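You operate a simulated robot arm through the tools that you are given. There is no shell and no other tool. Be economical: measure what you need, move in short steps, check, and stop when the job is done.

Carry out the task below with a simulated two-armed robot. There is one attempt and no reset: what you move stays moved.

TASK
Test the clamped cover at 3 bar, vent, and dot it green for PASS or red for LEAK.
Fine: hold the marker holder while you pull the marker; put it back. The cover stays clamped and plugged.

Only the result counts: the job must be done as asked and must still hold three seconds after the hand-in. Knocking over, shifting, dropping, spilling or breaking anything else fails it. Lids that push on must go on centred and level and be pressed home; caps that screw on are set level and turned clockwise until they are tight.

THE ROBOT
Two 7-joint arms with fingered hands on one trunk, on a base that drives. Base frame: it is fixed to the floor where the robot stands at the start and does not move with it; the origin is under the middle of the robot, x ahead of it, y to its left, z up. Readings come in mm, degrees, newtons and seconds.
The left shoulder is at the start at [21, 208, 1373], the right one opposite. Places, roughly: blue clamp lever [600, 200, 1000]; pressure knob [600, -100, 900]; test lever [800, -100, 1000]. Payload 5 kg a hand.
The tool frame of a hand sits at the grasp point between the pads (the TCP): z along the fingers, y along the line on which they close. The tips reach 48 mm beyond it. Largest opening 160 mm; the body of the gripper starts 56 mm behind the TCP. The gripper is a hand of 4 fingers: y runs from the thumb to the fingers, the wrist lies at [-26, -142, -252] in the tool frame, and closing takes about 1.5 s.
Orientation is that of the tool frame in the base frame, as a unit quaternion [x, y, z, w]. With the fingers straight down and the wrist toward the robot, the tool's x, y and z point along [0, 1, 0], [1, 0, 0] and [0, 0, -1] of the base frame.

THE INTERFACE
- The arms move only by the tool arm_command. It takes "left_targets", "right_targets" or both (then of equal length, played together; a hand with none holds still); each is a list of rows, each a list of 6 numbers: the shift along the tool's x, y, z in units of 25 mm (1.0 is 25 mm), then the turn, a rotation vector about the tool's x, y, z in units of 5 degrees (1.0 is 5 degrees). In form: [[tx, ty, tz, wx, wy, wz], ...]. A call has 1 to 12 rows; each row shifts and turns the commanded pose from where the row before left it, along the tool's axes as they then stand. "left_grip" and "right_grip" are, for a hand that has rows, the closure in counts, from 0 (fully open) to 255 (shut), set as the call begins (left out, the last holds). A call with a number of a shift or a turn outside -1 to 1 is refused whole. A row lasts 0.2 s, in which the tool goes at most 50 mm and 8.6 degrees; a call with a longer step from one row to the next is refused whole, and so is a gripper value outside its range. Where a pose cannot be reached the arm comes as near as it can. A force on the tool above 40 N (or 10 N above the force at the start of the call, whichever is more), or a blocked arm, ends the call early, and 0.2 s more pass. The fingers move at their own pace (about 108 mm/s each) and stop on an object; they squeeze with about 23 N. The grip force told is the motor's: it shows also when the fingers shut on nothing. Time passes only in rows, and 0.2 s behind the last, so rows that do not move let the fingers close. The reply holds the time, the measured pose of the TCP, the force on the tool along the base axes, the opening and the grip force, in the units named above and with some noise, with the torque about the TCP (base axes, N m) and any sound that the robot's microphone picked up.
- Cameras (640 x 400 px; columns grow to the right, rows downward): "scene" is now at [90.1, -29.5, 1551.3]; the picture's right is [-0.34, -0.94, 0.00], its down [-0.63, 0.23, -0.74] and it looks along [0.70, -0.25, -0.67] (base axes); focal length 214 px, centre (320, 200). "left" rides on the left gripper at [-87, -133, -189] in its tool frame; the picture's right is [-0.83, -0.26, 0.49], its down [0.51, -0.71, 0.49] and it looks along [0.22, 0.66, 0.72] (tool axes); focal length 238 px, centre (320, 200). "right" rides on the right gripper at [87, -133, -189] in its tool frame; the picture's right is [-0.83, 0.26, -0.49], its down [-0.51, -0.71, 0.49] and it looks along [-0.22, 0.66, 0.72] (tool axes); focal length 238 px, centre (320, 200). There is no depth. A picture from a camera that has moved, and an enlarged one, comes with that camera's place and axes in the base frame and with its lens.
- get_image(camera): a new picture of that camera. It takes no simulated time.
- lift_body(by): slides the trunk up (or, below 0, down) by that many mm; the arms and the scene camera ride with it, the base frame stays. It gives what a move gives, with no picture.
- steer(legs): drives the robot by 1 to 6 legs, each [ahead, left, turn to the left] in mm, mm and degrees, along the robot's own axes; the way and the turn of a leg run together, so that a leg with both is an arc; at most 1500 mm and 180 degrees a leg. The arms and the cameras ride along, it lands a little off, and it stops where it bumps. It gives what a move gives.
- set_fingers(index, middle, ring, thumb_bend, thumb_turn, hand): sets how far each is bent, from 0 (flat) to 1 (curled in); at 0.3 the hand is open as for a grip, at 0.7 the pads meet at the TCP. One left out holds its place. A second passes; each finger stops where it meets its share of the squeeze, and holds until it gets a number again. A gripper value or a shape takes the hand back. It gives what a move gives, with no picture; readings hold the bend of each and the force on the fingers (four entries, about 0 where the hand has none), thumb and palm. thumb_turn goes from beside the hand (0) to across from the fingers (1), as for a grip.
- grasp_type(shape, hand): the hand has 4 fingers and takes this shape, open, in about a second: jaw (thumb against the fingers, like two jaws); tri (thumb and two fingers); tip (a fingertip pinch); poke (one finger out to press); point (the index stretched); flat (the hand flat); cup (the hand cupped); fist (a fist). The gripper value then closes the fingers along that shape, each until it touches; the sizes above hold for jaw. It gives what a move gives, with no picture.
- aim_head(pan, tilt): turns the head with the scene camera to pan (to the left, within 86 degrees either way) and tilt (down, from -29 to 69), counted from straight ahead of the robot. It gives what a move gives.
- zoom(camera, box): a new picture of the part [left, top, right, bottom] of that camera's present view, enlarged. It takes no simulated time.
- sign_off(): hands the job in; it is judged then, once.

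Go step by step. Nothing tells you exact positions but the pictures and the camera data: compare them with the known pose of the tool, close in by small moves and look again before you grip or let go. The budget is 120 turns and 108 pictures, counting those below and the enlarged ones. Unless the task says otherwise, let go and move clear before handing in.

The tools are called after ">>>" as a command line: name --argument value ..., lists and objects as JSON in quotes. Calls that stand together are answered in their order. arm_command: Moves the arms, as the interface text tells. Its arguments: {"type":"object","properties":{"left_targets":{"type":"array","items":{"type":"array","items":{"type":"number"}}},"left_grip":{"type":"number"},"right_targets":{"type":"array","items":{"type":"array","items":{"type":"number"}}},"right_grip":{"type":"number"}},"required":[]} The other tools are called the same way: lift_body (by) slides the trunk up or down; grasp_type (shape, hand) gives the hand a shape; set_fingers (index, middle, ring, thumb_bend, thumb_turn, hand) moves the fingers one by one; steer (legs) drives the base; aim_head (pan, tilt) turns the head that bears the scene camera; get_image (camera) takes a picture; zoom (camera, box) takes an enlarged picture of a part of a camera's view; sign_off () hands the job in.

At the start:

```text
t: 0.0
left_tcp_pos: [599.1, 10.7, 1350.6]
left_tcp_rot: [0.707, 0.707, 0.0, 0.0]
left_ft_force: [0.4, 0.1, 0.3]
left_wrist_torque: [-0.01, -0.03, 0.01]
left_opening: 159.6
left_grasp_force: 0.2
left_shape: jaw
left_bend: [0.3, 0.3, 0.3, 0.3, 0.98]
left_finger forces: [0.1, 0.0, 0.0, 0.0, 0.0, 0.0]
right_tcp_pos: [510.1, -654.0, 1368.1]
right_tcp_rot: [0.707, 0.707, -0.001, 0.0]
right_ft_force: [0.2, -0.2, 0.4]
right_wrist_torque: [-0.01, 0.01, -0.01]
right_opening: 159.7
right_grasp_force: 0.0
right_shape: jaw
right_bend: [0.3, 0.3, 0.3, 0.3, 0.98]
right_finger forces: [0.0, 0.0, 0.0, 0.0, 0.0, 0.0]
trunk travel left (down, up): [-375.0, 315.0]
robot x, y, heading: [0.3, -0.1, 0.2]
head pan, tilt: [-19.8, 42.0]
```

scene: 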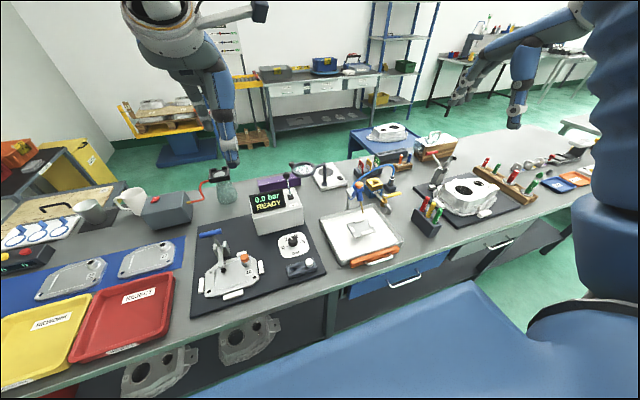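
right: 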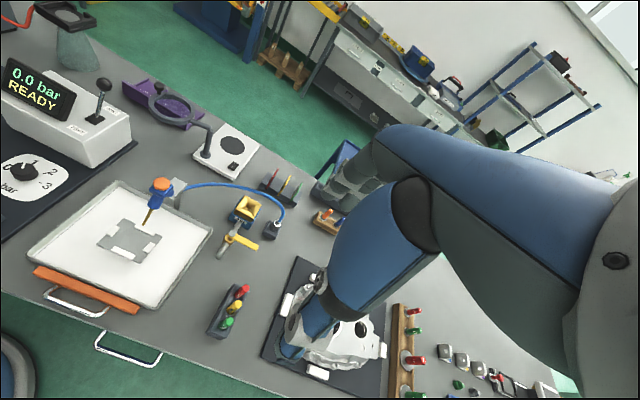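
left: 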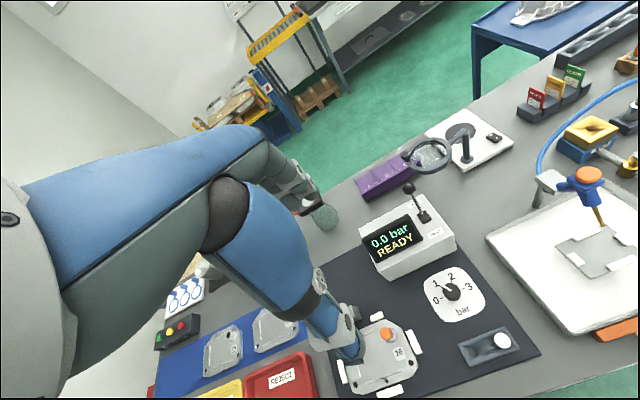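

I see the test stand in the middle-left of the table, with the display, lever, knob and clamped cover, and a marker holder to its right. I'll take closer looks first.

>>> zoom --camera "scene" --box '[180, 150, 340, 310]'

>>> zoom --camera "scene" --box '[340, 140, 500, 260]'

>>> zoom --camera "left" --box '[320, 160, 560, 400]'

```text
2.50 times, centred on (260, 230) of scene
camera zoom: at [90.1, -29.5, 1551.3], right [-0.34, -0.94, 0.0], down [-0.63, 0.23, -0.74], along [0.7, -0.25, -0.67], focal length 536 px, centre (470, 125)
```

zoom: 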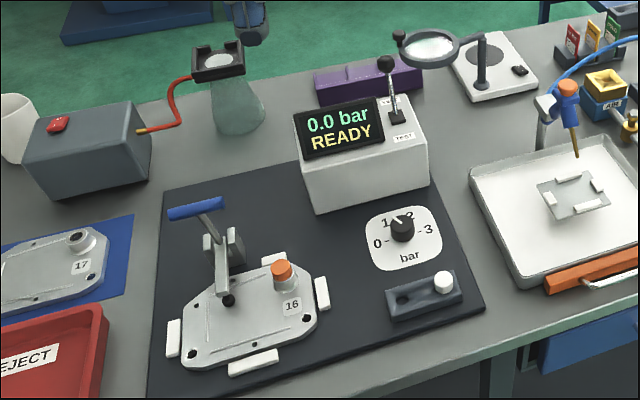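

```text
3.33 times, centred on (420, 200) of scene
camera zoom: at [90.1, -29.5, 1551.3], right [-0.34, -0.94, 0.0], down [-0.63, 0.23, -0.74], along [0.7, -0.25, -0.67], focal length 715 px, centre (-13, 200)
```

zoom: 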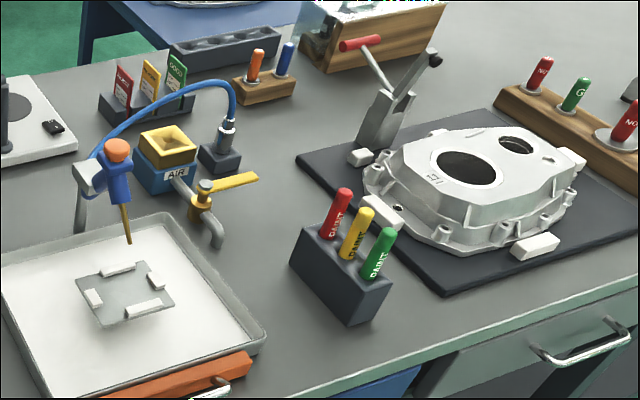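

```text
1.67 times, centred on (440, 280) of left
camera zoom: at [467.1, -74.7, 1538.9], right [-0.26, -0.83, -0.49], down [-0.71, 0.51, -0.49], along [0.66, 0.22, -0.72], focal length 397 px, centre (120, 67)
```

zoom: 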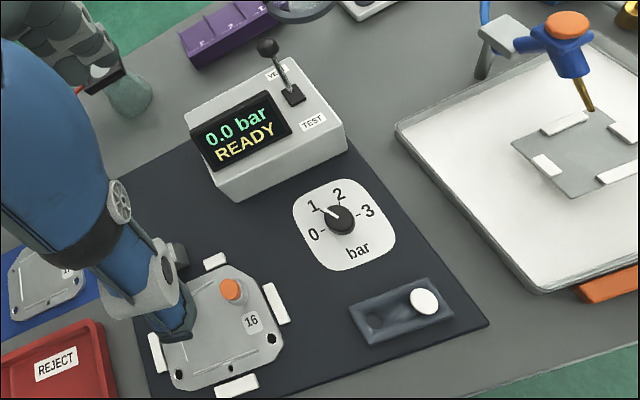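

The cover (no. 16) seems clamped and plugged, and the display shows 0.0 bar READY. I'll zoom closer on the details.

>>> zoom --camera "left" --box '[360, 170, 500, 310]'

>>> zoom --camera "scene" --box '[240, 165, 320, 215]'

>>> zoom --camera "scene" --box '[190, 220, 320, 310]'

>>> zoom --camera "scene" --box '[400, 180, 464, 230]'

>>> zoom --camera "right" --box '[180, 260, 300, 360]'

```text
2.86 times, centred on (430, 240) of left
camera zoom: at [467.1, -74.7, 1538.9], right [-0.26, -0.83, -0.49], down [-0.71, 0.51, -0.49], along [0.66, 0.22, -0.72], focal length 681 px, centre (6, 86)
```

zoom: 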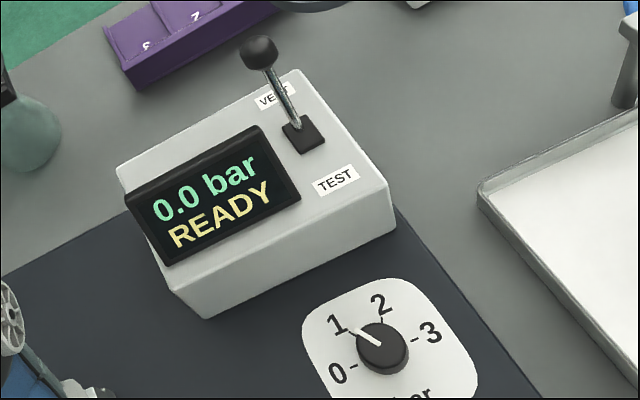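

```text
8.00 times, centred on (280, 190) of scene
camera zoom: at [90.1, -29.5, 1551.3], right [-0.34, -0.94, 0.0], down [-0.63, 0.23, -0.74], along [0.7, -0.25, -0.67], focal length 1716 px, centre (640, 280)
```

zoom: 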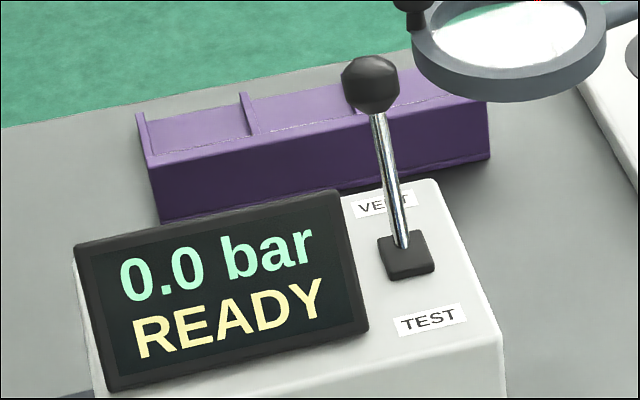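

```text
4.44 times, centred on (255, 265) of scene
camera zoom: at [90.1, -29.5, 1551.3], right [-0.34, -0.94, 0.0], down [-0.63, 0.23, -0.74], along [0.7, -0.25, -0.67], focal length 953 px, centre (609, -89)
```

zoom: 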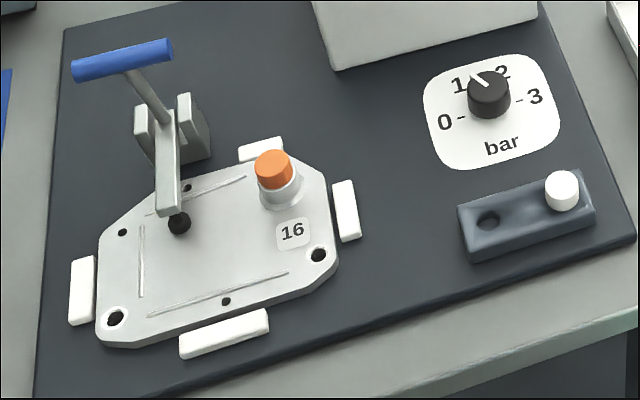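

```text
8.00 times, centred on (432, 205) of scene
camera zoom: at [90.1, -29.5, 1551.3], right [-0.34, -0.94, 0.0], down [-0.63, 0.23, -0.74], along [0.7, -0.25, -0.67], focal length 1716 px, centre (-576, 160)
```

zoom: 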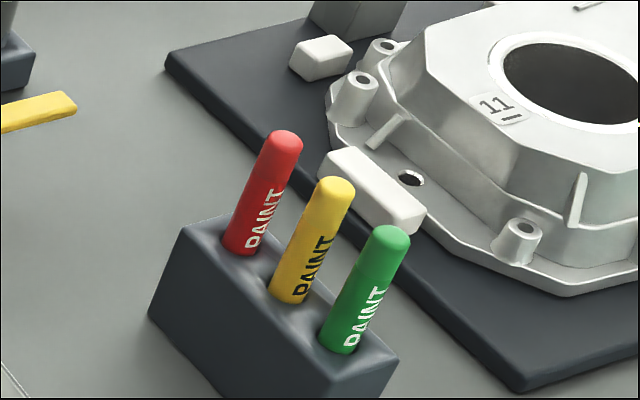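

```text
4.00 times, centred on (240, 310) of right
camera zoom: at [376.7, -567.5, 1558.0], right [0.26, -0.83, 0.49], down [-0.71, -0.51, -0.49], along [0.66, -0.22, -0.72], focal length 953 px, centre (640, -240)
```

zoom: 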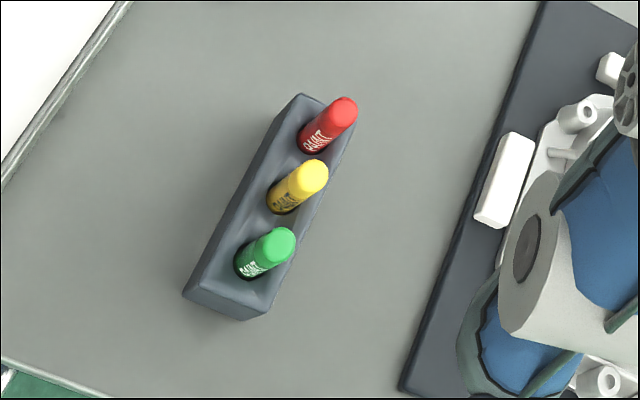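

Triangulation puts the knob at about [605,-101,879], the lever ball at [809,-141,1040] (leaning to VENT), and the markers near [478,-648,946]. I'll use the right hand on the knob and move the left hand aside first.

>>> arm_command --left_targets '[[1, 0, 0, 0, 0, 0], [1, 0, 0, 0, 0, 0], [1, 0, 0, 0, 0, 0], [1, 0, 0, 0, 0, 0], [1, 0, 0, 0, 0, 0], [1, 0, 0, 0, 0, 0], [1, 0, 0, 0, 0, 0], [1, 0, 0, 0, 0, 0], [1, 0, 0, 0, 0, 0], [1, 0, 0, 0, 0, 0], [1, 0, 0, 0, 0, 0], [1, 0, 0, 0, 0, 0]]' --right_targets '[[1, 0.2, 0, 0, 0, 0], [1, 0.2, 0, 0, 0, 0], [1, 0.2, 0, 0, 0, 0], [1, 0.2, 0, 0, 0, 0], [1, 0.2, 0, 0, 0, 0], [1, 0.2, 0, 0, 0, 0], [1, 0.2, 0, 0, 0, 0], [1, 0.2, 0, 0, 0, 0], [1, 0.2, 0, 0, 0, 0], [1, 0.2, 0, 0, 0, 0], [1, 0.2, 0, 0, 0, 0], [1, 0.2, 0, 0, 0, 0]]'

>>> arm_command --right_targets '[[1, 0.2, 0, 0, 0, 0], [1, 0.2, 0.2, 0, 0, 0], [1, 0.2, 0.4, 0, 0, 0], [1, 0, 0.5, 0, 0, 0], [1, 0, 0.5, 0, 0, 0], [1, 0, 0.5, 0, 0, 0], [1, 0, 0.5, 0, 0, 0], [1, 0, 0.5, 0, 0, 0], [1, 0, 0.8, 0, 0, 0], [1, 0, 0.8, 0, 0, 0], [0, 0, 1, 0, 0, 0], [0, 0, 1, 0, 0, 0]]' --right_grip 100

>>> get_image --camera "right"

>>> get_image --camera "scene"

```text
t: 2.6
left_tcp_pos: [599.9, 312.1, 1348.9]
left_tcp_rot: [0.707, 0.707, 0.0, 0.0]
left_ft_force: [0.1, 0.7, 0.2]
left_wrist_torque: [-0.12, 0.01, -0.02]
left_opening: 159.6
left_grasp_force: 0.1
left_shape: jaw
left_bend: [0.3, 0.3, 0.3, 0.3, 0.98]
left_finger forces: [0.0, 0.0, 0.0, 0.0, 0.1, 0.0]
right_tcp_pos: [569.9, -350.8, 1369.4]
right_tcp_rot: [0.708, 0.707, -0.001, 0.001]
right_ft_force: [0.2, 1.1, 0.5]
right_wrist_torque: [-0.15, -0.01, -0.04]
right_opening: 159.6
right_grasp_force: 0.0
right_shape: jaw
right_bend: [0.3, 0.3, 0.3, 0.3, 0.97]
right_finger forces: [0.1, 0.0, 0.1, 0.0, 0.0, 0.0]
trunk travel left (down, up): [-375.0, 315.0]
robot x, y, heading: [0.8, -2.1, -0.1]
head pan, tilt: [-19.8, 42.0]
```

```text
t: 5.2
left_tcp_pos: [602.9, 306.7, 1348.1]
left_tcp_rot: [0.707, 0.708, -0.001, -0.002]
left_ft_force: [1.8, -1.7, -0.3]
left_wrist_torque: [0.16, 0.19, 0.0]
left_opening: 159.5
left_grasp_force: 0.1
left_shape: jaw
left_bend: [0.3, 0.3, 0.3, 0.3, 0.98]
left_finger forces: [0.0, 0.0, 0.0, 0.1, 0.0, 0.1]
right_tcp_pos: [604.8, -116.4, 1191.1]
right_tcp_rot: [0.708, 0.706, 0.001, -0.001]
right_ft_force: [4.3, -2.4, 2.0]
right_wrist_torque: [0.15, 0.35, 0.07]
right_opening: 97.2
right_grasp_force: 0.0
right_shape: jaw
right_bend: [0.73, 0.41, 0.38, 0.64, 1.0]
right_finger forces: [0.1, 0.0, 0.0, 0.0, 0.0, 0.0]
right hand out of reach, approached as far as the arm can: row 2, 3, 4, 5
trunk travel left (down, up): [-375.0, 315.0]
robot x, y, heading: [2.2, -2.1, 0.1]
head pan, tilt: [-19.8, 42.0]
```

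```text
96 pictures are left
camera right: at [472.1, -28.9, 1380.3], right [0.26, -0.84, 0.49], down [-0.71, -0.5, -0.49], along [0.66, -0.22, -0.72], focal length 238 px, centre (320, 200)
```

right: 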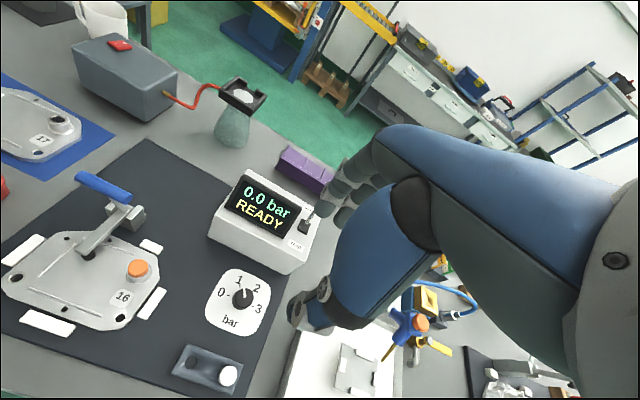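

```text
95 pictures are left
camera scene: at [93.1, -32.5, 1551.2], right [-0.34, -0.94, 0.0], down [-0.63, 0.23, -0.74], along [0.7, -0.25, -0.67], focal length 214 px, centre (320, 200)
```

scene: 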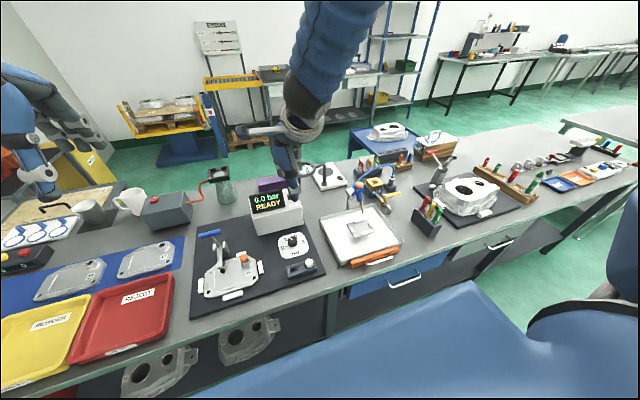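

The right hand is above the knob. I'll zoom on the knob pointer and the hand.

>>> zoom --camera "right" --box '[190, 250, 290, 350]'

>>> zoom --camera "scene" --box '[220, 90, 340, 290]'

```text
4.00 times, centred on (240, 300) of right
camera zoom: at [472.1, -28.9, 1380.3], right [0.26, -0.84, 0.49], down [-0.71, -0.5, -0.49], along [0.66, -0.22, -0.72], focal length 953 px, centre (640, -200)
```

zoom: 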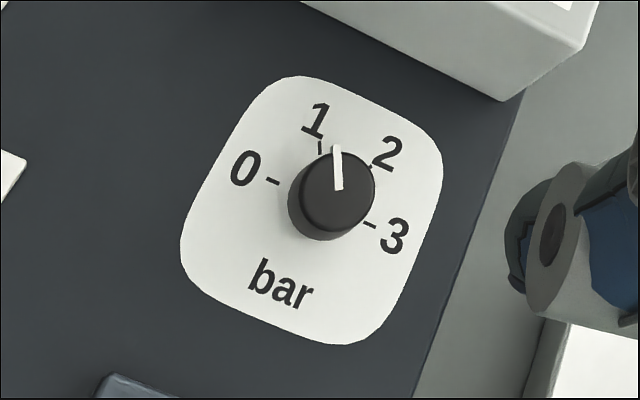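

```text
2.00 times, centred on (280, 190) of scene
camera zoom: at [93.1, -32.5, 1551.2], right [-0.34, -0.94, 0.0], down [-0.63, 0.23, -0.74], along [0.7, -0.25, -0.67], focal length 429 px, centre (400, 220)
```

zoom: 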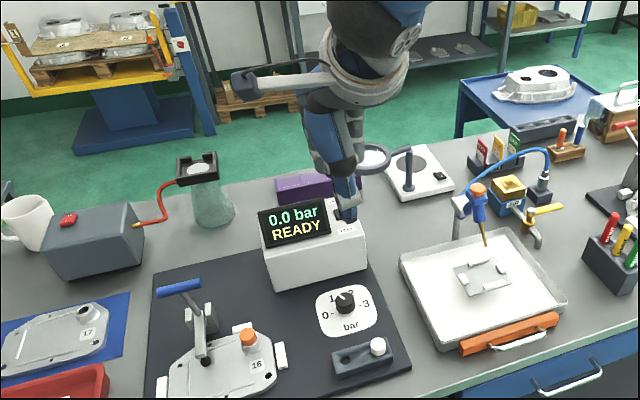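

The pointer is at 1 bar, with 3 at 120° clockwise, and the knob is about 39 mm wide with its top at z≈880. I'll pre-rotate the hand 60° anticlockwise while descending.

>>> arm_command --right_targets '[[0.55, 0, 0.7, 0, 0, 0], [0, 0, 0.6, 0, 0, -1], [0, 0, 0.6, 0, 0, -1], [0, 0, 0.6, 0, 0, -1], [0, 0, 0.6, 0, 0, -1], [0, 0, 0.6, 0, 0, -1], [0, 0, 0.6, 0, 0, -1], [0, 0, 0.6, 0, 0, -1], [0, 0, 0.6, 0, 0, -1], [0, 0, 0.6, 0, 0, -1], [0, 0, 0.6, 0, 0, -1], [0, 0, 0.6, 0, 0, -1]]' --right_grip 100

>>> get_image --camera "right"

>>> zoom --camera "scene" --box '[220, 150, 340, 290]'

```text
t: 7.8
left_tcp_pos: [600.0, 310.4, 1349.8]
left_tcp_rot: [0.707, 0.707, 0.0, 0.0]
left_ft_force: [0.9, 0.0, -0.2]
left_wrist_torque: [-0.03, 0.0, 0.02]
left_opening: 159.6
left_grasp_force: 0.1
left_shape: jaw
left_bend: [0.3, 0.3, 0.3, 0.3, 0.98]
left_finger forces: [0.0, 0.0, 0.0, 0.0, 0.0, 0.0]
right_tcp_pos: [599.3, -99.3, 1009.5]
right_tcp_rot: [0.3, 0.954, 0.0, 0.0]
right_ft_force: [0.8, 0.6, -0.3]
right_wrist_torque: [0.02, 0.06, 0.02]
right_opening: 97.5
right_grasp_force: 0.0
right_shape: jaw
right_bend: [0.73, 0.41, 0.38, 0.64, 1.0]
right_finger forces: [0.1, 0.0, 0.0, 0.0, 0.0, 0.0]
trunk travel left (down, up): [-375.0, 315.0]
robot x, y, heading: [-4.8, -0.8, 0.0]
head pan, tilt: [-19.8, 42.0]
```

```text
92 pictures are left
camera right: at [452.6, -158.2, 1199.4], right [0.83, -0.27, 0.49], down [0.01, -0.87, -0.49], along [0.55, 0.41, -0.72], focal length 238 px, centre (320, 200)
```

right: 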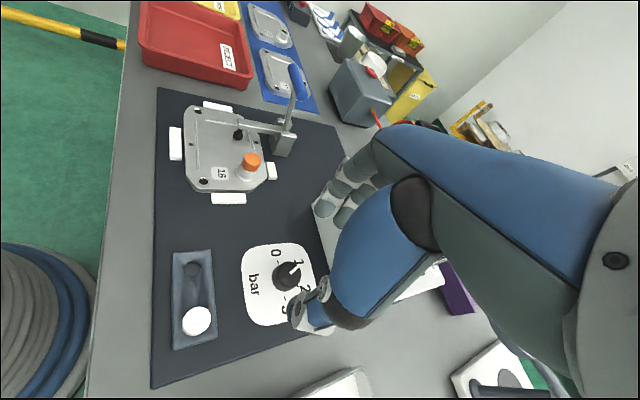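

```text
2.86 times, centred on (280, 220) of scene
camera zoom: at [90.6, -28.8, 1551.3], right [-0.34, -0.94, 0.0], down [-0.63, 0.23, -0.74], along [0.7, -0.25, -0.67], focal length 613 px, centre (434, 143)
```

zoom: 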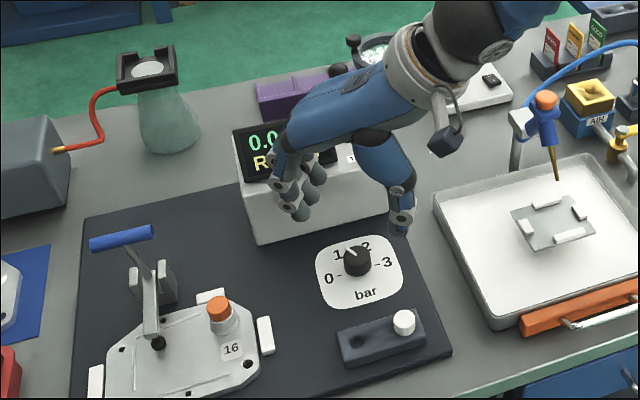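

The hand is centred over the knob within a couple of mm. I'll descend to just around the knob and check.

>>> arm_command --right_targets '[[0, 0, 0.7, 0, 0, 0], [0, 0, 0.7, 0, 0, 0], [0, 0, 0.7, 0, 0, 0], [0, 0, 0.7, 0, 0, 0], [0, 0, 0.6, 0, 0, 0], [0, 0, 0.4, 0, 0, 0]]'

>>> zoom --camera "right" --box '[180, 150, 420, 390]'

>>> zoom --camera "scene" --box '[230, 190, 330, 270]'

```text
t: 8.4
left_tcp_pos: [598.0, 308.3, 1349.8]
left_tcp_rot: [0.707, 0.707, 0.0, 0.0]
left_ft_force: [1.8, -0.1, -0.2]
left_wrist_torque: [-0.02, 0.0, 0.02]
left_opening: 159.4
left_grasp_force: 0.2
left_shape: jaw
left_bend: [0.3, 0.3, 0.3, 0.3, 0.98]
left_finger forces: [0.0, 0.1, 0.0, 0.0, 0.1, 0.0]
right_tcp_pos: [598.2, -95.4, 985.5]
right_tcp_rot: [0.298, 0.954, 0.006, 0.001]
right_ft_force: [-16.3, -4.8, 18.0]
right_wrist_torque: [0.51, -1.32, 0.1]
right_opening: 97.3
right_grasp_force: 0.0
right_shape: jaw
right_bend: [0.73, 0.41, 0.41, 0.64, 1.0]
right_finger forces: [0.0, 0.1, 25.1, 0.1, 0.1, 0.0]
trunk travel left (down, up): [-375.0, 315.0]
robot x, y, heading: [0.4, 1.0, -0.2]
head pan, tilt: [-19.8, 42.0]
stopped in row 3 (right hand): the force on the tool passed its limit (the readings are from after the stop); the commanded pose is now the measured one
```

```text
1.67 times, centred on (300, 270) of right
camera zoom: at [450.3, -157.3, 1172.7], right [0.83, -0.27, 0.49], down [0.02, -0.87, -0.5], along [0.56, 0.42, -0.71], focal length 397 px, centre (353, 83)
```

zoom: 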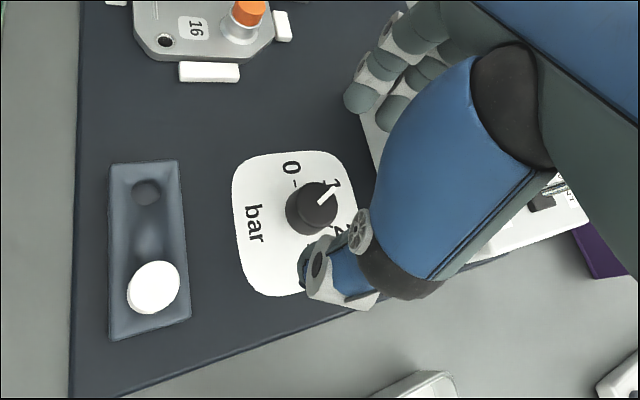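

```text
5.00 times, centred on (280, 230) of scene
camera zoom: at [87.4, -29.8, 1551.6], right [-0.34, -0.94, 0.0], down [-0.63, 0.23, -0.74], along [0.7, -0.25, -0.67], focal length 1072 px, centre (520, 50)
```

zoom: 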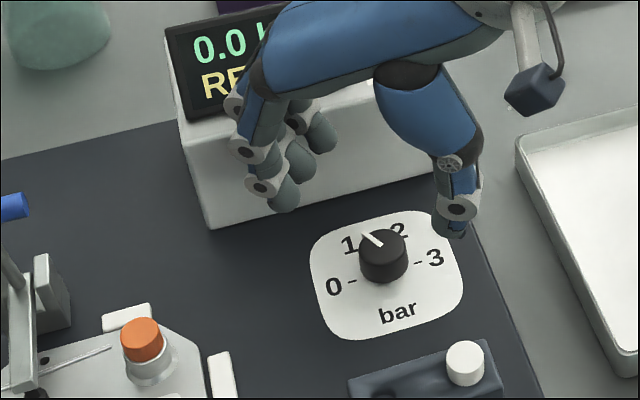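

The ring finger touched the display box's top edge. I'll back up, check that the box did not move, and try a compact pinch shape.

>>> arm_command --right_targets '[[0, 0, -0.8, 0, 0, 0], [0, 0, -0.8, 0, 0, 0], [0, 0, -0.8, 0, 0, 0], [0, 0, -0.4, 0, 0, -1], [0, 0, 0, 0, 0, -1], [0, 0, 0, 0, 0, -1], [0, 0, 0, 0, 0, -1], [0, 0, 0, 0, 0, -1], [0, 0, 0, 0, 0, -1], [0, 0, 0, 0, 0, -1]]'

>>> grasp_type --hand "right" --shape "tip"

>>> zoom --camera "scene" --box '[220, 150, 340, 290]'

>>> get_image --camera "right"

```text
t: 10.6
left_tcp_pos: [600.2, 309.3, 1348.4]
left_tcp_rot: [0.707, 0.707, -0.001, 0.0]
left_ft_force: [-0.2, -0.3, -0.2]
left_wrist_torque: [-0.04, 0.02, -0.01]
left_opening: 159.5
left_grasp_force: 0.0
left_shape: jaw
left_bend: [0.3, 0.3, 0.3, 0.3, 0.98]
left_finger forces: [0.1, 0.0, 0.0, 0.0, 0.1, 0.0]
right_tcp_pos: [600.7, -97.8, 1050.8]
right_tcp_rot: [-0.003, 1.0, 0.004, 0.003]
right_ft_force: [0.3, 0.1, 0.7]
right_wrist_torque: [0.0, -0.01, 0.0]
right_opening: 97.4
right_grasp_force: 0.1
right_shape: jaw
right_bend: [0.73, 0.41, 0.38, 0.64, 1.0]
right_finger forces: [0.0, 0.1, 0.0, 0.0, 0.1, 0.0]
trunk travel left (down, up): [-375.0, 315.0]
robot x, y, heading: [-1.0, 3.8, -0.1]
head pan, tilt: [-19.8, 42.0]
```

```text
t: 11.5
left_tcp_pos: [598.8, 310.3, 1347.7]
left_tcp_rot: [0.707, 0.707, -0.001, 0.0]
left_ft_force: [-0.5, -0.5, 1.0]
left_wrist_torque: [-0.01, 0.03, 0.02]
left_opening: 159.3
left_grasp_force: 0.0
left_shape: jaw
left_bend: [0.3, 0.3, 0.3, 0.3, 0.98]
left_finger forces: [0.1, 0.0, 0.0, 0.0, 0.0, 0.0]
right_tcp_pos: [602.2, -98.6, 1053.2]
right_tcp_rot: [-0.001, 1.0, 0.004, 0.002]
right_ft_force: [-0.1, 0.2, 0.3]
right_wrist_torque: [-0.02, 0.01, 0.01]
right_opening: 160.0
right_grasp_force: 0.0
right_shape: tip
right_bend: [0.3, 0.98, 0.99, 0.3, 0.98]
right_finger forces: [0.1, 0.1, 0.0, 0.1, 0.1, 0.0]
trunk travel left (down, up): [-375.0, 315.0]
robot x, y, heading: [-3.1, -1.5, -0.0]
head pan, tilt: [-19.8, 42.0]
```

```text
2.86 times, centred on (280, 220) of scene
camera zoom: at [90.2, -29.3, 1551.3], right [-0.34, -0.94, 0.0], down [-0.63, 0.23, -0.74], along [0.7, -0.25, -0.67], focal length 613 px, centre (434, 143)
```

zoom: 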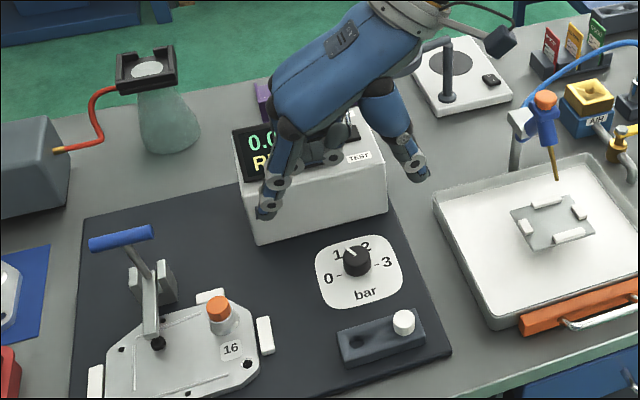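

```text
87 pictures are left
camera right: at [513.5, -231.5, 1240.1], right [0.83, 0.26, 0.49], down [0.51, -0.7, -0.49], along [0.22, 0.66, -0.72], focal length 238 px, centre (320, 200)
```

right: 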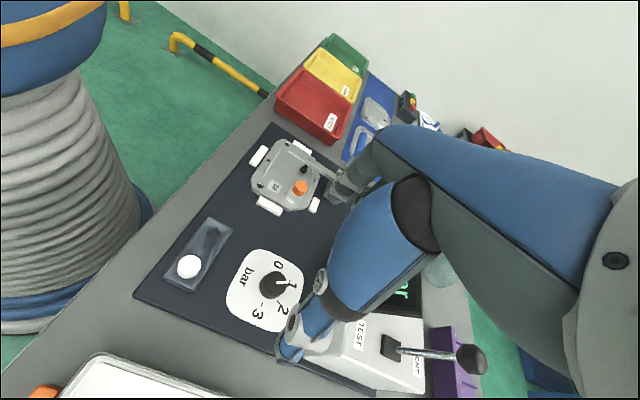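

The box is unmoved and the tip pinch is centred on the TCP. The curled fingers must stay off the box side, so I'll turn the hand back to θ≈0 and close it partly.

>>> arm_command --right_targets '[[0, 0, -0.5, 0, 0, 1], [0, 0, 0, 0, 0, 1], [0, 0, 0, 0, 0, 1], [0, 0, 0, 0, 0, 1], [0, 0, 0, 0, 0, 1], [0, 0, 0, 0, 0, 1], [0, 0, 0, 0, 0, 1], [0, 0, 0, 0, 0, 1], [0, 0, 0, 0, 0, 1]]' --right_grip 120

>>> arm_command --right_targets '[[0, 0, 0, 0, 0, 1], [0, 0, 0, 0, 0, 1], [0, 0, 0, 0, 0, 1], [0, 0, 0, 0, 0, 1], [0, 0, 0, 0, 0, 1], [0, 0, 0, 0, 0, 1], [0, 0, 0, 0, 0, 1], [0, 0, 0, 0, 0, 1], [0, 0, 0, 0, 0, 1]]'

>>> zoom --camera "scene" --box '[220, 150, 340, 290]'

>>> get_image --camera "right"

```text
t: 13.5
left_tcp_pos: [599.0, 311.1, 1348.7]
left_tcp_rot: [0.707, 0.707, 0.0, 0.001]
left_ft_force: [0.1, 0.1, -0.8]
left_wrist_torque: [-0.06, -0.01, -0.02]
left_opening: 159.6
left_grasp_force: 0.0
left_shape: jaw
left_bend: [0.3, 0.3, 0.3, 0.3, 0.98]
left_finger forces: [0.1, 0.1, 0.0, 0.0, 0.0, 0.1]
right_tcp_pos: [601.1, -96.8, 1065.9]
right_tcp_rot: [0.382, 0.924, 0.004, 0.0]
right_ft_force: [0.1, 0.1, 0.0]
right_wrist_torque: [-0.02, 0.0, 0.01]
right_opening: 85.2
right_grasp_force: 0.0
right_shape: tip
right_bend: [0.73, 0.98, 0.99, 0.68, 1.0]
right_finger forces: [0.0, 0.1, 0.0, 0.0, 0.1, 0.0]
trunk travel left (down, up): [-375.0, 315.0]
robot x, y, heading: [-2.1, -0.1, 0.1]
head pan, tilt: [-19.8, 42.0]
```

```text
t: 15.5
left_tcp_pos: [599.8, 311.1, 1348.4]
left_tcp_rot: [0.707, 0.707, -0.001, 0.001]
left_ft_force: [-0.7, 0.5, 0.8]
left_wrist_torque: [-0.05, -0.01, 0.0]
left_opening: 159.6
left_grasp_force: 0.0
left_shape: jaw
left_bend: [0.3, 0.3, 0.3, 0.3, 0.98]
left_finger forces: [0.0, 0.0, 0.0, 0.0, 0.0, 0.0]
right_tcp_pos: [599.9, -97.1, 1065.6]
right_tcp_rot: [0.706, 0.708, 0.004, 0.0]
right_ft_force: [0.2, -0.1, -0.6]
right_wrist_torque: [-0.02, 0.02, 0.01]
right_opening: 85.3
right_grasp_force: 0.2
right_shape: tip
right_bend: [0.73, 0.98, 0.99, 0.68, 1.0]
right_finger forces: [0.0, 0.0, 0.0, 0.1, 0.0, 0.1]
trunk travel left (down, up): [-375.0, 315.0]
robot x, y, heading: [-3.0, 0.1, 0.1]
head pan, tilt: [-19.8, 42.0]
```

```text
2.86 times, centred on (280, 220) of scene
camera zoom: at [89.5, -28.0, 1551.4], right [-0.34, -0.94, 0.0], down [-0.63, 0.23, -0.74], along [0.7, -0.25, -0.67], focal length 613 px, centre (434, 143)
```

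zoom: 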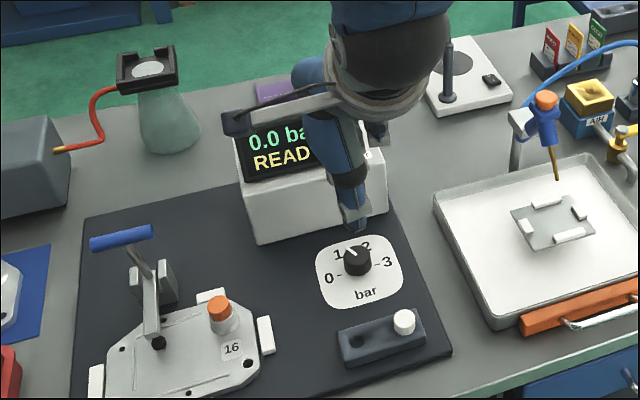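

```text
85 pictures are left
camera right: at [465.7, -11.4, 1254.3], right [0.26, -0.84, 0.48], down [-0.7, -0.51, -0.5], along [0.66, -0.21, -0.72], focal length 238 px, centre (320, 200)
```

right: 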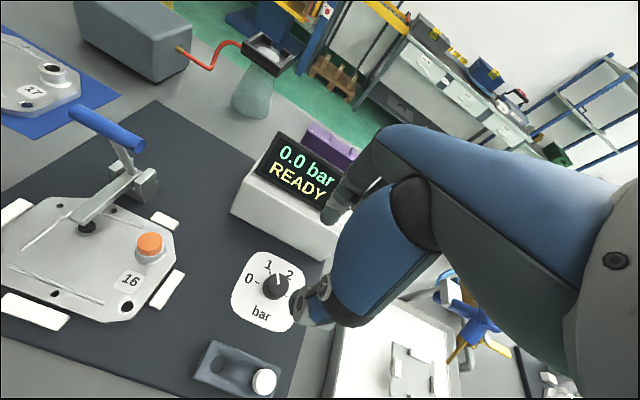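

Clear of the box now; I'll descend toward the knob.

>>> arm_command --right_targets '[[0, 0, 0.75, 0, 0, 0], [0, 0, 0.75, 0, 0, 0], [0, 0, 0.75, 0, 0, 0], [0, 0, 0.75, 0, 0, 0], [0, 0, 0.75, 0, 0, 0], [0, 0, 0.75, 0, 0, 0], [0, 0, 0.6, 0, 0, 0], [0, 0, 0.4, 0, 0, 0]]'

>>> zoom --camera "scene" --box '[230, 190, 330, 270]'

>>> zoom --camera "right" --box '[200, 150, 400, 350]'

```text
t: 17.3
left_tcp_pos: [598.8, 310.7, 1348.3]
left_tcp_rot: [0.707, 0.707, -0.001, -0.001]
left_ft_force: [0.0, 0.6, -0.4]
left_wrist_torque: [-0.03, 0.01, -0.02]
left_opening: 159.4
left_grasp_force: 0.0
left_shape: jaw
left_bend: [0.3, 0.3, 0.3, 0.3, 0.98]
left_finger forces: [0.0, 0.0, 0.0, 0.0, 0.1, 0.1]
right_tcp_pos: [601.8, -97.7, 926.5]
right_tcp_rot: [0.706, 0.709, 0.004, 0.0]
right_ft_force: [0.1, -0.1, 0.3]
right_wrist_torque: [0.0, 0.0, 0.01]
right_opening: 85.2
right_grasp_force: 0.1
right_shape: tip
right_bend: [0.73, 0.98, 0.99, 0.68, 1.0]
right_finger forces: [0.5, 0.0, 0.1, 0.0, 0.1, 0.0]
trunk travel left (down, up): [-375.0, 315.0]
robot x, y, heading: [4.2, -0.4, -0.1]
head pan, tilt: [-19.8, 42.0]
```

```text
5.00 times, centred on (280, 230) of scene
camera zoom: at [90.4, -29.1, 1551.3], right [-0.34, -0.94, 0.0], down [-0.63, 0.23, -0.74], along [0.7, -0.25, -0.67], focal length 1072 px, centre (520, 50)
```

zoom: 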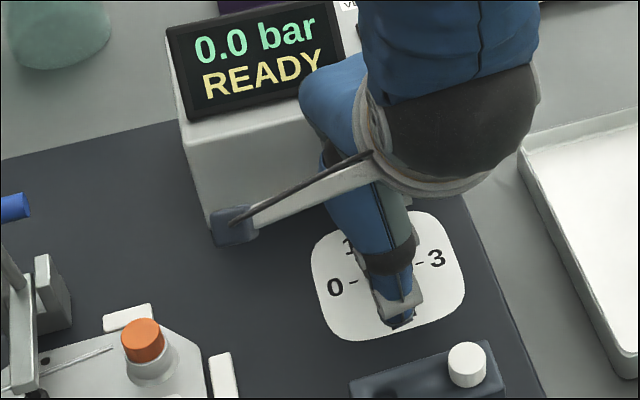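

```text
2.00 times, centred on (300, 250) of right
camera zoom: at [467.9, -11.6, 1115.8], right [0.26, -0.84, 0.48], down [-0.7, -0.51, -0.5], along [0.66, -0.21, -0.72], focal length 477 px, centre (360, 100)
```

zoom: 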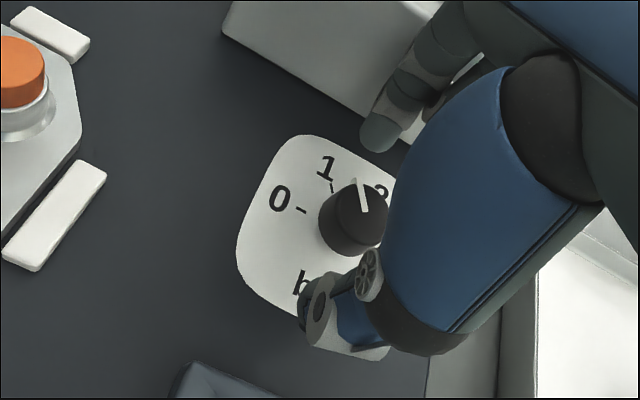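

The knob sits centred between thumb and index. I'll go down 22 mm more and close.

>>> arm_command --right_targets '[[0, 0.1, 0.45, 0, 0, 0], [0, 0, 0.45, 0, 0, 0]]'

>>> arm_command --right_targets '[[0, 0, 0, 0, 0, 0], [0, 0, 0, 0, 0, 0], [0, 0, 0, 0, 0, 0], [0, 0, 0, 0, 0, 0], [0, 0, 0, 0, 0, 0], [0, 0, 0, 0, 0, 0]]' --right_grip 255

>>> zoom --camera "right" --box '[200, 150, 400, 350]'

```text
t: 17.9
left_tcp_pos: [598.3, 309.5, 1348.8]
left_tcp_rot: [0.707, 0.707, 0.001, -0.001]
left_ft_force: [0.3, -0.1, -0.1]
left_wrist_torque: [0.01, 0.03, 0.0]
left_opening: 159.9
left_grasp_force: 0.0
left_shape: jaw
left_bend: [0.3, 0.3, 0.3, 0.3, 0.98]
left_finger forces: [0.0, 0.1, 0.1, 0.1, 0.1, 0.0]
right_tcp_pos: [603.4, -95.6, 912.0]
right_tcp_rot: [0.705, 0.709, 0.007, 0.001]
right_ft_force: [-11.3, -0.9, 18.8]
right_wrist_torque: [0.1, 0.32, 0.11]
right_opening: 82.6
right_grasp_force: 0.0
right_shape: tip
right_bend: [0.73, 0.98, 0.99, 0.68, 1.0]
right_finger forces: [11.3, 0.0, 0.0, 0.0, 14.3, 0.0]
trunk travel left (down, up): [-375.0, 315.0]
robot x, y, heading: [-1.4, 0.2, 0.4]
head pan, tilt: [-19.8, 42.0]
stopped in row 2 (right hand): the force on the tool passed its limit (the readings are from after the stop); the commanded pose is now the measured one
```

```text
t: 19.3
left_tcp_pos: [598.2, 310.1, 1347.9]
left_tcp_rot: [0.707, 0.707, -0.001, 0.0]
left_ft_force: [0.4, 0.4, -1.2]
left_wrist_torque: [0.02, -0.01, -0.01]
left_opening: 159.7
left_grasp_force: 0.1
left_shape: jaw
left_bend: [0.3, 0.3, 0.3, 0.3, 0.98]
left_finger forces: [0.0, 0.0, 0.0, 0.0, 0.0, 0.1]
right_tcp_pos: [604.1, -95.6, 910.9]
right_tcp_rot: [0.705, 0.709, 0.007, 0.0]
right_ft_force: [-8.7, 3.3, 19.2]
right_wrist_torque: [0.13, 0.82, -0.03]
right_opening: 41.6
right_grasp_force: 22.8
right_shape: tip
right_bend: [0.73, 1.0, 1.0, 0.76, 1.0]
right_finger forces: [13.1, 0.0, 0.0, 0.1, 29.4, 0.1]
trunk travel left (down, up): [-375.0, 315.0]
robot x, y, heading: [-1.1, 3.4, -0.0]
head pan, tilt: [-19.8, 42.0]
```

```text
2.00 times, centred on (300, 250) of right
camera zoom: at [469.0, -10.2, 1100.6], right [0.26, -0.84, 0.48], down [-0.7, -0.51, -0.5], along [0.66, -0.21, -0.72], focal length 477 px, centre (360, 100)
```

zoom: 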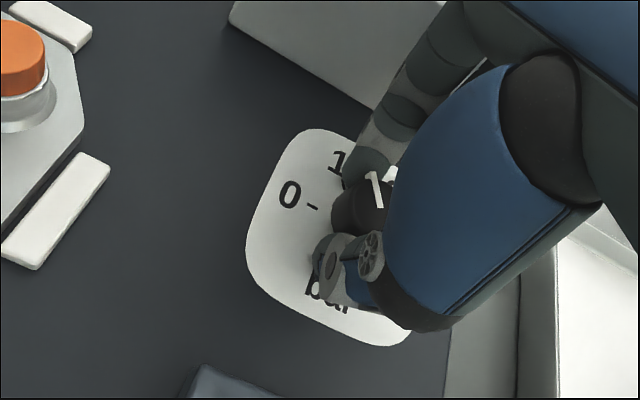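

Gripped at 41.6 mm opening, so it's on the knob. Now I'll turn it clockwise 60°.

>>> arm_command --right_targets '[[0, 0, -0.08, 0, 0, 1], [0, 0, 0, 0, 0, 1], [0, 0, 0, 0, 0, 1], [0, 0, 0, 0, 0, 1], [0, 0, 0, 0, 0, 1], [0, 0, 0, 0, 0, 1], [0, 0, 0, 0, 0, 1], [0, 0, 0, 0, 0, 1], [0, 0, 0, 0, 0, 1], [0, 0, 0, 0, 0, 1], [0, 0, 0, 0, 0, 1], [0, 0, 0, 0, 0, 1]]'

>>> zoom --camera "right" --box '[200, 150, 400, 350]'

>>> zoom --camera "scene" --box '[230, 190, 330, 270]'

```text
t: 21.9
left_tcp_pos: [600.3, 308.6, 1347.6]
left_tcp_rot: [0.707, 0.707, -0.001, -0.001]
left_ft_force: [-0.2, -0.1, -0.2]
left_wrist_torque: [0.01, 0.0, 0.04]
left_opening: 159.5
left_grasp_force: 0.0
left_shape: jaw
left_bend: [0.3, 0.3, 0.3, 0.3, 0.98]
left_finger forces: [0.0, 0.0, 0.1, 0.0, 0.0, 0.1]
right_tcp_pos: [606.0, -95.9, 913.1]
right_tcp_rot: [0.965, 0.261, 0.006, -0.003]
right_ft_force: [5.6, -9.5, 3.2]
right_wrist_torque: [-0.43, -0.37, 0.12]
right_opening: 38.4
right_grasp_force: 22.7
right_shape: tip
right_bend: [0.73, 1.0, 1.0, 0.76, 1.0]
right_finger forces: [22.3, 0.1, 0.0, 0.0, 10.5, 0.1]
trunk travel left (down, up): [-375.0, 315.0]
robot x, y, heading: [3.0, -1.7, -0.1]
head pan, tilt: [-19.8, 42.0]
```

```text
2.00 times, centred on (300, 250) of right
camera zoom: at [612.7, 60.7, 1103.9], right [-0.6, -0.65, 0.48], down [-0.79, 0.36, -0.5], along [0.15, -0.67, -0.73], focal length 477 px, centre (360, 100)
```

zoom: 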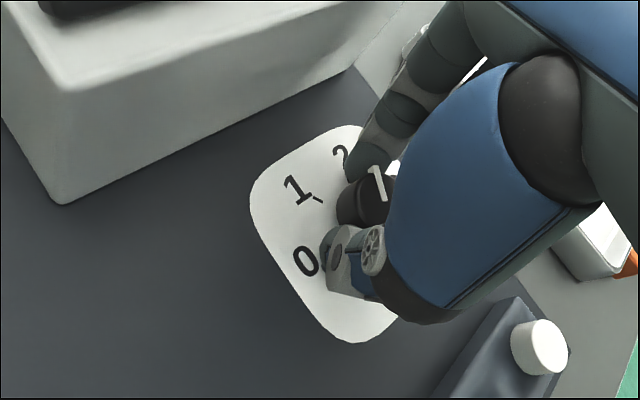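

```text
5.00 times, centred on (280, 230) of scene
camera zoom: at [90.4, -30.1, 1551.3], right [-0.34, -0.94, 0.0], down [-0.63, 0.23, -0.74], along [0.7, -0.25, -0.67], focal length 1072 px, centre (520, 50)
```

zoom: 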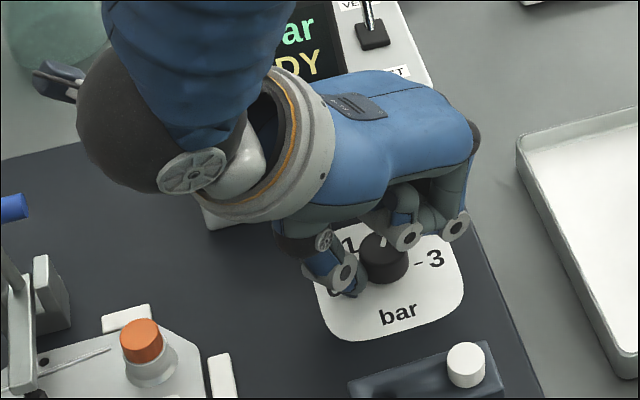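

The knob followed by 60°, now at 2. I'll open, turn the hand back 60°, and regrip.

>>> arm_command --right_targets '[[0, 0, 0, 0, 0, 0], [0, 0, 0, 0, 0, 0], [0, 0, 0, 0, 0, 0], [0, 0, 0, 0, 0, 0]]' --right_grip 110

>>> arm_command --right_targets '[[0, 0, 0, 0, 0, -1], [0, 0, 0, 0, 0, -1], [0, 0, 0, 0, 0, -1], [0, 0, 0, 0, 0, -1], [0, 0, 0, 0, 0, -1], [0, 0, 0, 0, 0, -1], [0, 0, 0, 0, 0, -1], [0, 0, 0, 0, 0, -1], [0, 0, 0, 0, 0, -1], [0, 0, 0, 0, 0, -1], [0, 0, 0, 0, 0, -1], [0, 0, 0, 0, 0, -1]]'

>>> zoom --camera "right" --box '[200, 150, 400, 350]'

```text
t: 22.9
left_tcp_pos: [599.5, 309.5, 1347.2]
left_tcp_rot: [0.707, 0.707, -0.001, -0.001]
left_ft_force: [-0.2, 0.0, 0.3]
left_wrist_torque: [-0.01, -0.04, 0.0]
left_opening: 160.0
left_grasp_force: 0.1
left_shape: jaw
left_bend: [0.3, 0.3, 0.3, 0.3, 0.98]
left_finger forces: [0.0, 0.1, 0.0, 0.0, 0.1, 0.0]
right_tcp_pos: [604.6, -95.3, 912.3]
right_tcp_rot: [0.965, 0.261, 0.006, -0.002]
right_ft_force: [-0.2, 0.2, -0.1]
right_wrist_torque: [0.01, -0.02, 0.0]
right_opening: 90.5
right_grasp_force: 0.1
right_shape: tip
right_bend: [0.73, 0.98, 0.99, 0.67, 1.0]
right_finger forces: [0.1, 0.1, 0.0, 0.1, 0.0, 0.1]
trunk travel left (down, up): [-375.0, 315.0]
robot x, y, heading: [2.0, 0.5, -0.0]
head pan, tilt: [-19.8, 42.0]
```

```text
t: 25.5
left_tcp_pos: [598.7, 309.2, 1349.2]
left_tcp_rot: [0.708, 0.707, 0.0, -0.001]
left_ft_force: [0.2, -0.6, -0.1]
left_wrist_torque: [0.05, 0.02, 0.06]
left_opening: 159.6
left_grasp_force: 0.1
left_shape: jaw
left_bend: [0.3, 0.3, 0.3, 0.3, 0.98]
left_finger forces: [0.1, 0.1, 0.1, 0.0, 0.1, 0.1]
right_tcp_pos: [604.2, -97.0, 913.3]
right_tcp_rot: [0.705, 0.709, 0.006, 0.0]
right_ft_force: [-12.9, -6.2, -0.6]
right_wrist_torque: [0.17, -0.3, -0.33]
right_opening: 85.1
right_grasp_force: 0.1
right_shape: tip
right_bend: [0.73, 0.98, 0.99, 0.67, 1.0]
right_finger forces: [13.0, 0.0, 0.1, 0.1, 0.0, 0.0]
trunk travel left (down, up): [-375.0, 315.0]
robot x, y, heading: [0.0, 1.6, 0.1]
head pan, tilt: [-19.8, 42.0]
```

```text
2.00 times, centred on (300, 250) of right
camera zoom: at [469.0, -11.4, 1101.7], right [0.26, -0.84, 0.48], down [-0.7, -0.51, -0.5], along [0.66, -0.21, -0.72], focal length 477 px, centre (360, 100)
```

zoom: 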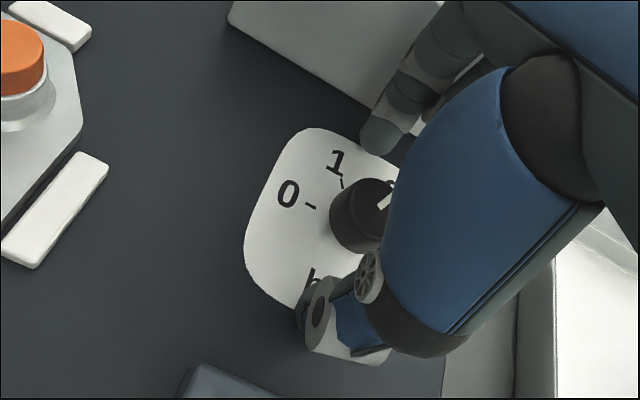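

The index rests near the knob and the pointer is still about at 2. Gripping again and turning 60°.

>>> arm_command --right_targets '[[0, 0, 0, 0, 0, 0], [0, 0, 0, 0, 0, 0], [0, 0, 0, 0, 0, 0], [0, 0, 0, 0, 0, 0], [0, 0, 0, 0, 0, 0], [0, 0, 0, 0, 0, 0]]' --right_grip 255

>>> arm_command --right_targets '[[0, 0, 0, 0, 0, 1], [0, 0, 0, 0, 0, 1], [0, 0, 0, 0, 0, 1], [0, 0, 0, 0, 0, 1], [0, 0, 0, 0, 0, 1], [0, 0, 0, 0, 0, 1], [0, 0, 0, 0, 0, 1], [0, 0, 0, 0, 0, 1], [0, 0, 0, 0, 0, 1], [0, 0, 0, 0, 0, 1], [0, 0, 0, 0, 0, 1], [0, 0, 0, 0, 0, 1]]'

>>> zoom --camera "scene" --box '[250, 210, 310, 260]'

>>> zoom --camera "right" --box '[250, 180, 350, 280]'

```text
t: 26.9
left_tcp_pos: [597.2, 310.1, 1349.1]
left_tcp_rot: [0.708, 0.706, 0.0, 0.001]
left_ft_force: [0.4, 0.2, 0.1]
left_wrist_torque: [0.0, 0.02, -0.01]
left_opening: 159.4
left_grasp_force: 0.1
left_shape: jaw
left_bend: [0.3, 0.3, 0.3, 0.3, 0.98]
left_finger forces: [0.0, 0.0, 0.0, 0.1, 0.1, 0.0]
right_tcp_pos: [602.1, -95.1, 912.8]
right_tcp_rot: [0.705, 0.709, 0.007, 0.001]
right_ft_force: [-24.9, 5.3, 16.9]
right_wrist_torque: [0.2, 1.4, -0.13]
right_opening: 30.8
right_grasp_force: 22.8
right_shape: tip
right_bend: [0.74, 1.0, 1.0, 0.73, 1.0]
right_finger forces: [8.9, 0.0, 0.0, 0.0, 40.2, 0.0]
trunk travel left (down, up): [-375.0, 315.0]
robot x, y, heading: [1.5, 1.9, -0.2]
head pan, tilt: [-19.8, 42.0]
```

```text
t: 29.5
left_tcp_pos: [599.4, 312.6, 1348.4]
left_tcp_rot: [0.707, 0.708, 0.0, -0.001]
left_ft_force: [0.4, 0.2, -0.5]
left_wrist_torque: [0.04, 0.0, 0.04]
left_opening: 159.5
left_grasp_force: 0.2
left_shape: jaw
left_bend: [0.3, 0.3, 0.3, 0.3, 0.98]
left_finger forces: [0.0, 0.0, 0.0, 0.1, 0.0, 0.1]
right_tcp_pos: [607.4, -94.2, 913.0]
right_tcp_rot: [0.965, 0.262, 0.006, -0.003]
right_ft_force: [6.5, 9.3, 1.6]
right_wrist_torque: [0.23, -0.36, 0.22]
right_opening: 28.9
right_grasp_force: 22.9
right_shape: tip
right_bend: [0.74, 1.0, 1.0, 0.73, 1.0]
right_finger forces: [23.9, 0.0, 0.0, 0.0, 20.0, 0.0]
trunk travel left (down, up): [-375.0, 315.0]
robot x, y, heading: [-2.0, -0.1, 0.0]
head pan, tilt: [-19.8, 42.0]
```

```text
8.00 times, centred on (280, 235) of scene
camera zoom: at [90.7, -28.3, 1551.3], right [-0.34, -0.94, 0.0], down [-0.63, 0.23, -0.74], along [0.7, -0.25, -0.67], focal length 1716 px, centre (640, -80)
```

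zoom: 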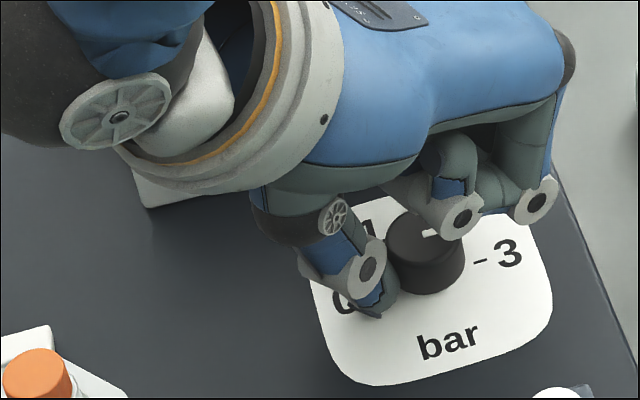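

```text
4.00 times, centred on (300, 230) of right
camera zoom: at [613.3, 62.2, 1104.7], right [-0.6, -0.65, 0.47], down [-0.79, 0.36, -0.5], along [0.15, -0.67, -0.73], focal length 953 px, centre (400, 80)
```

zoom: 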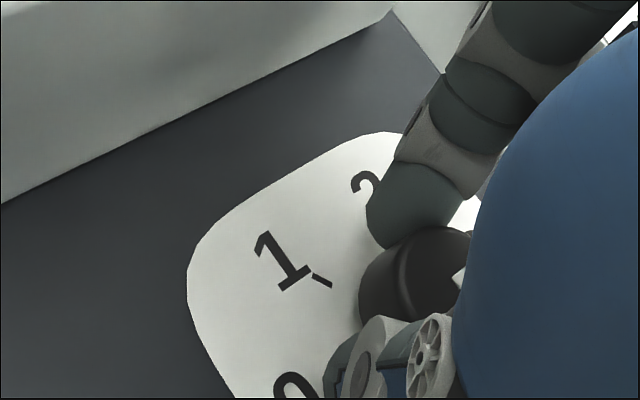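

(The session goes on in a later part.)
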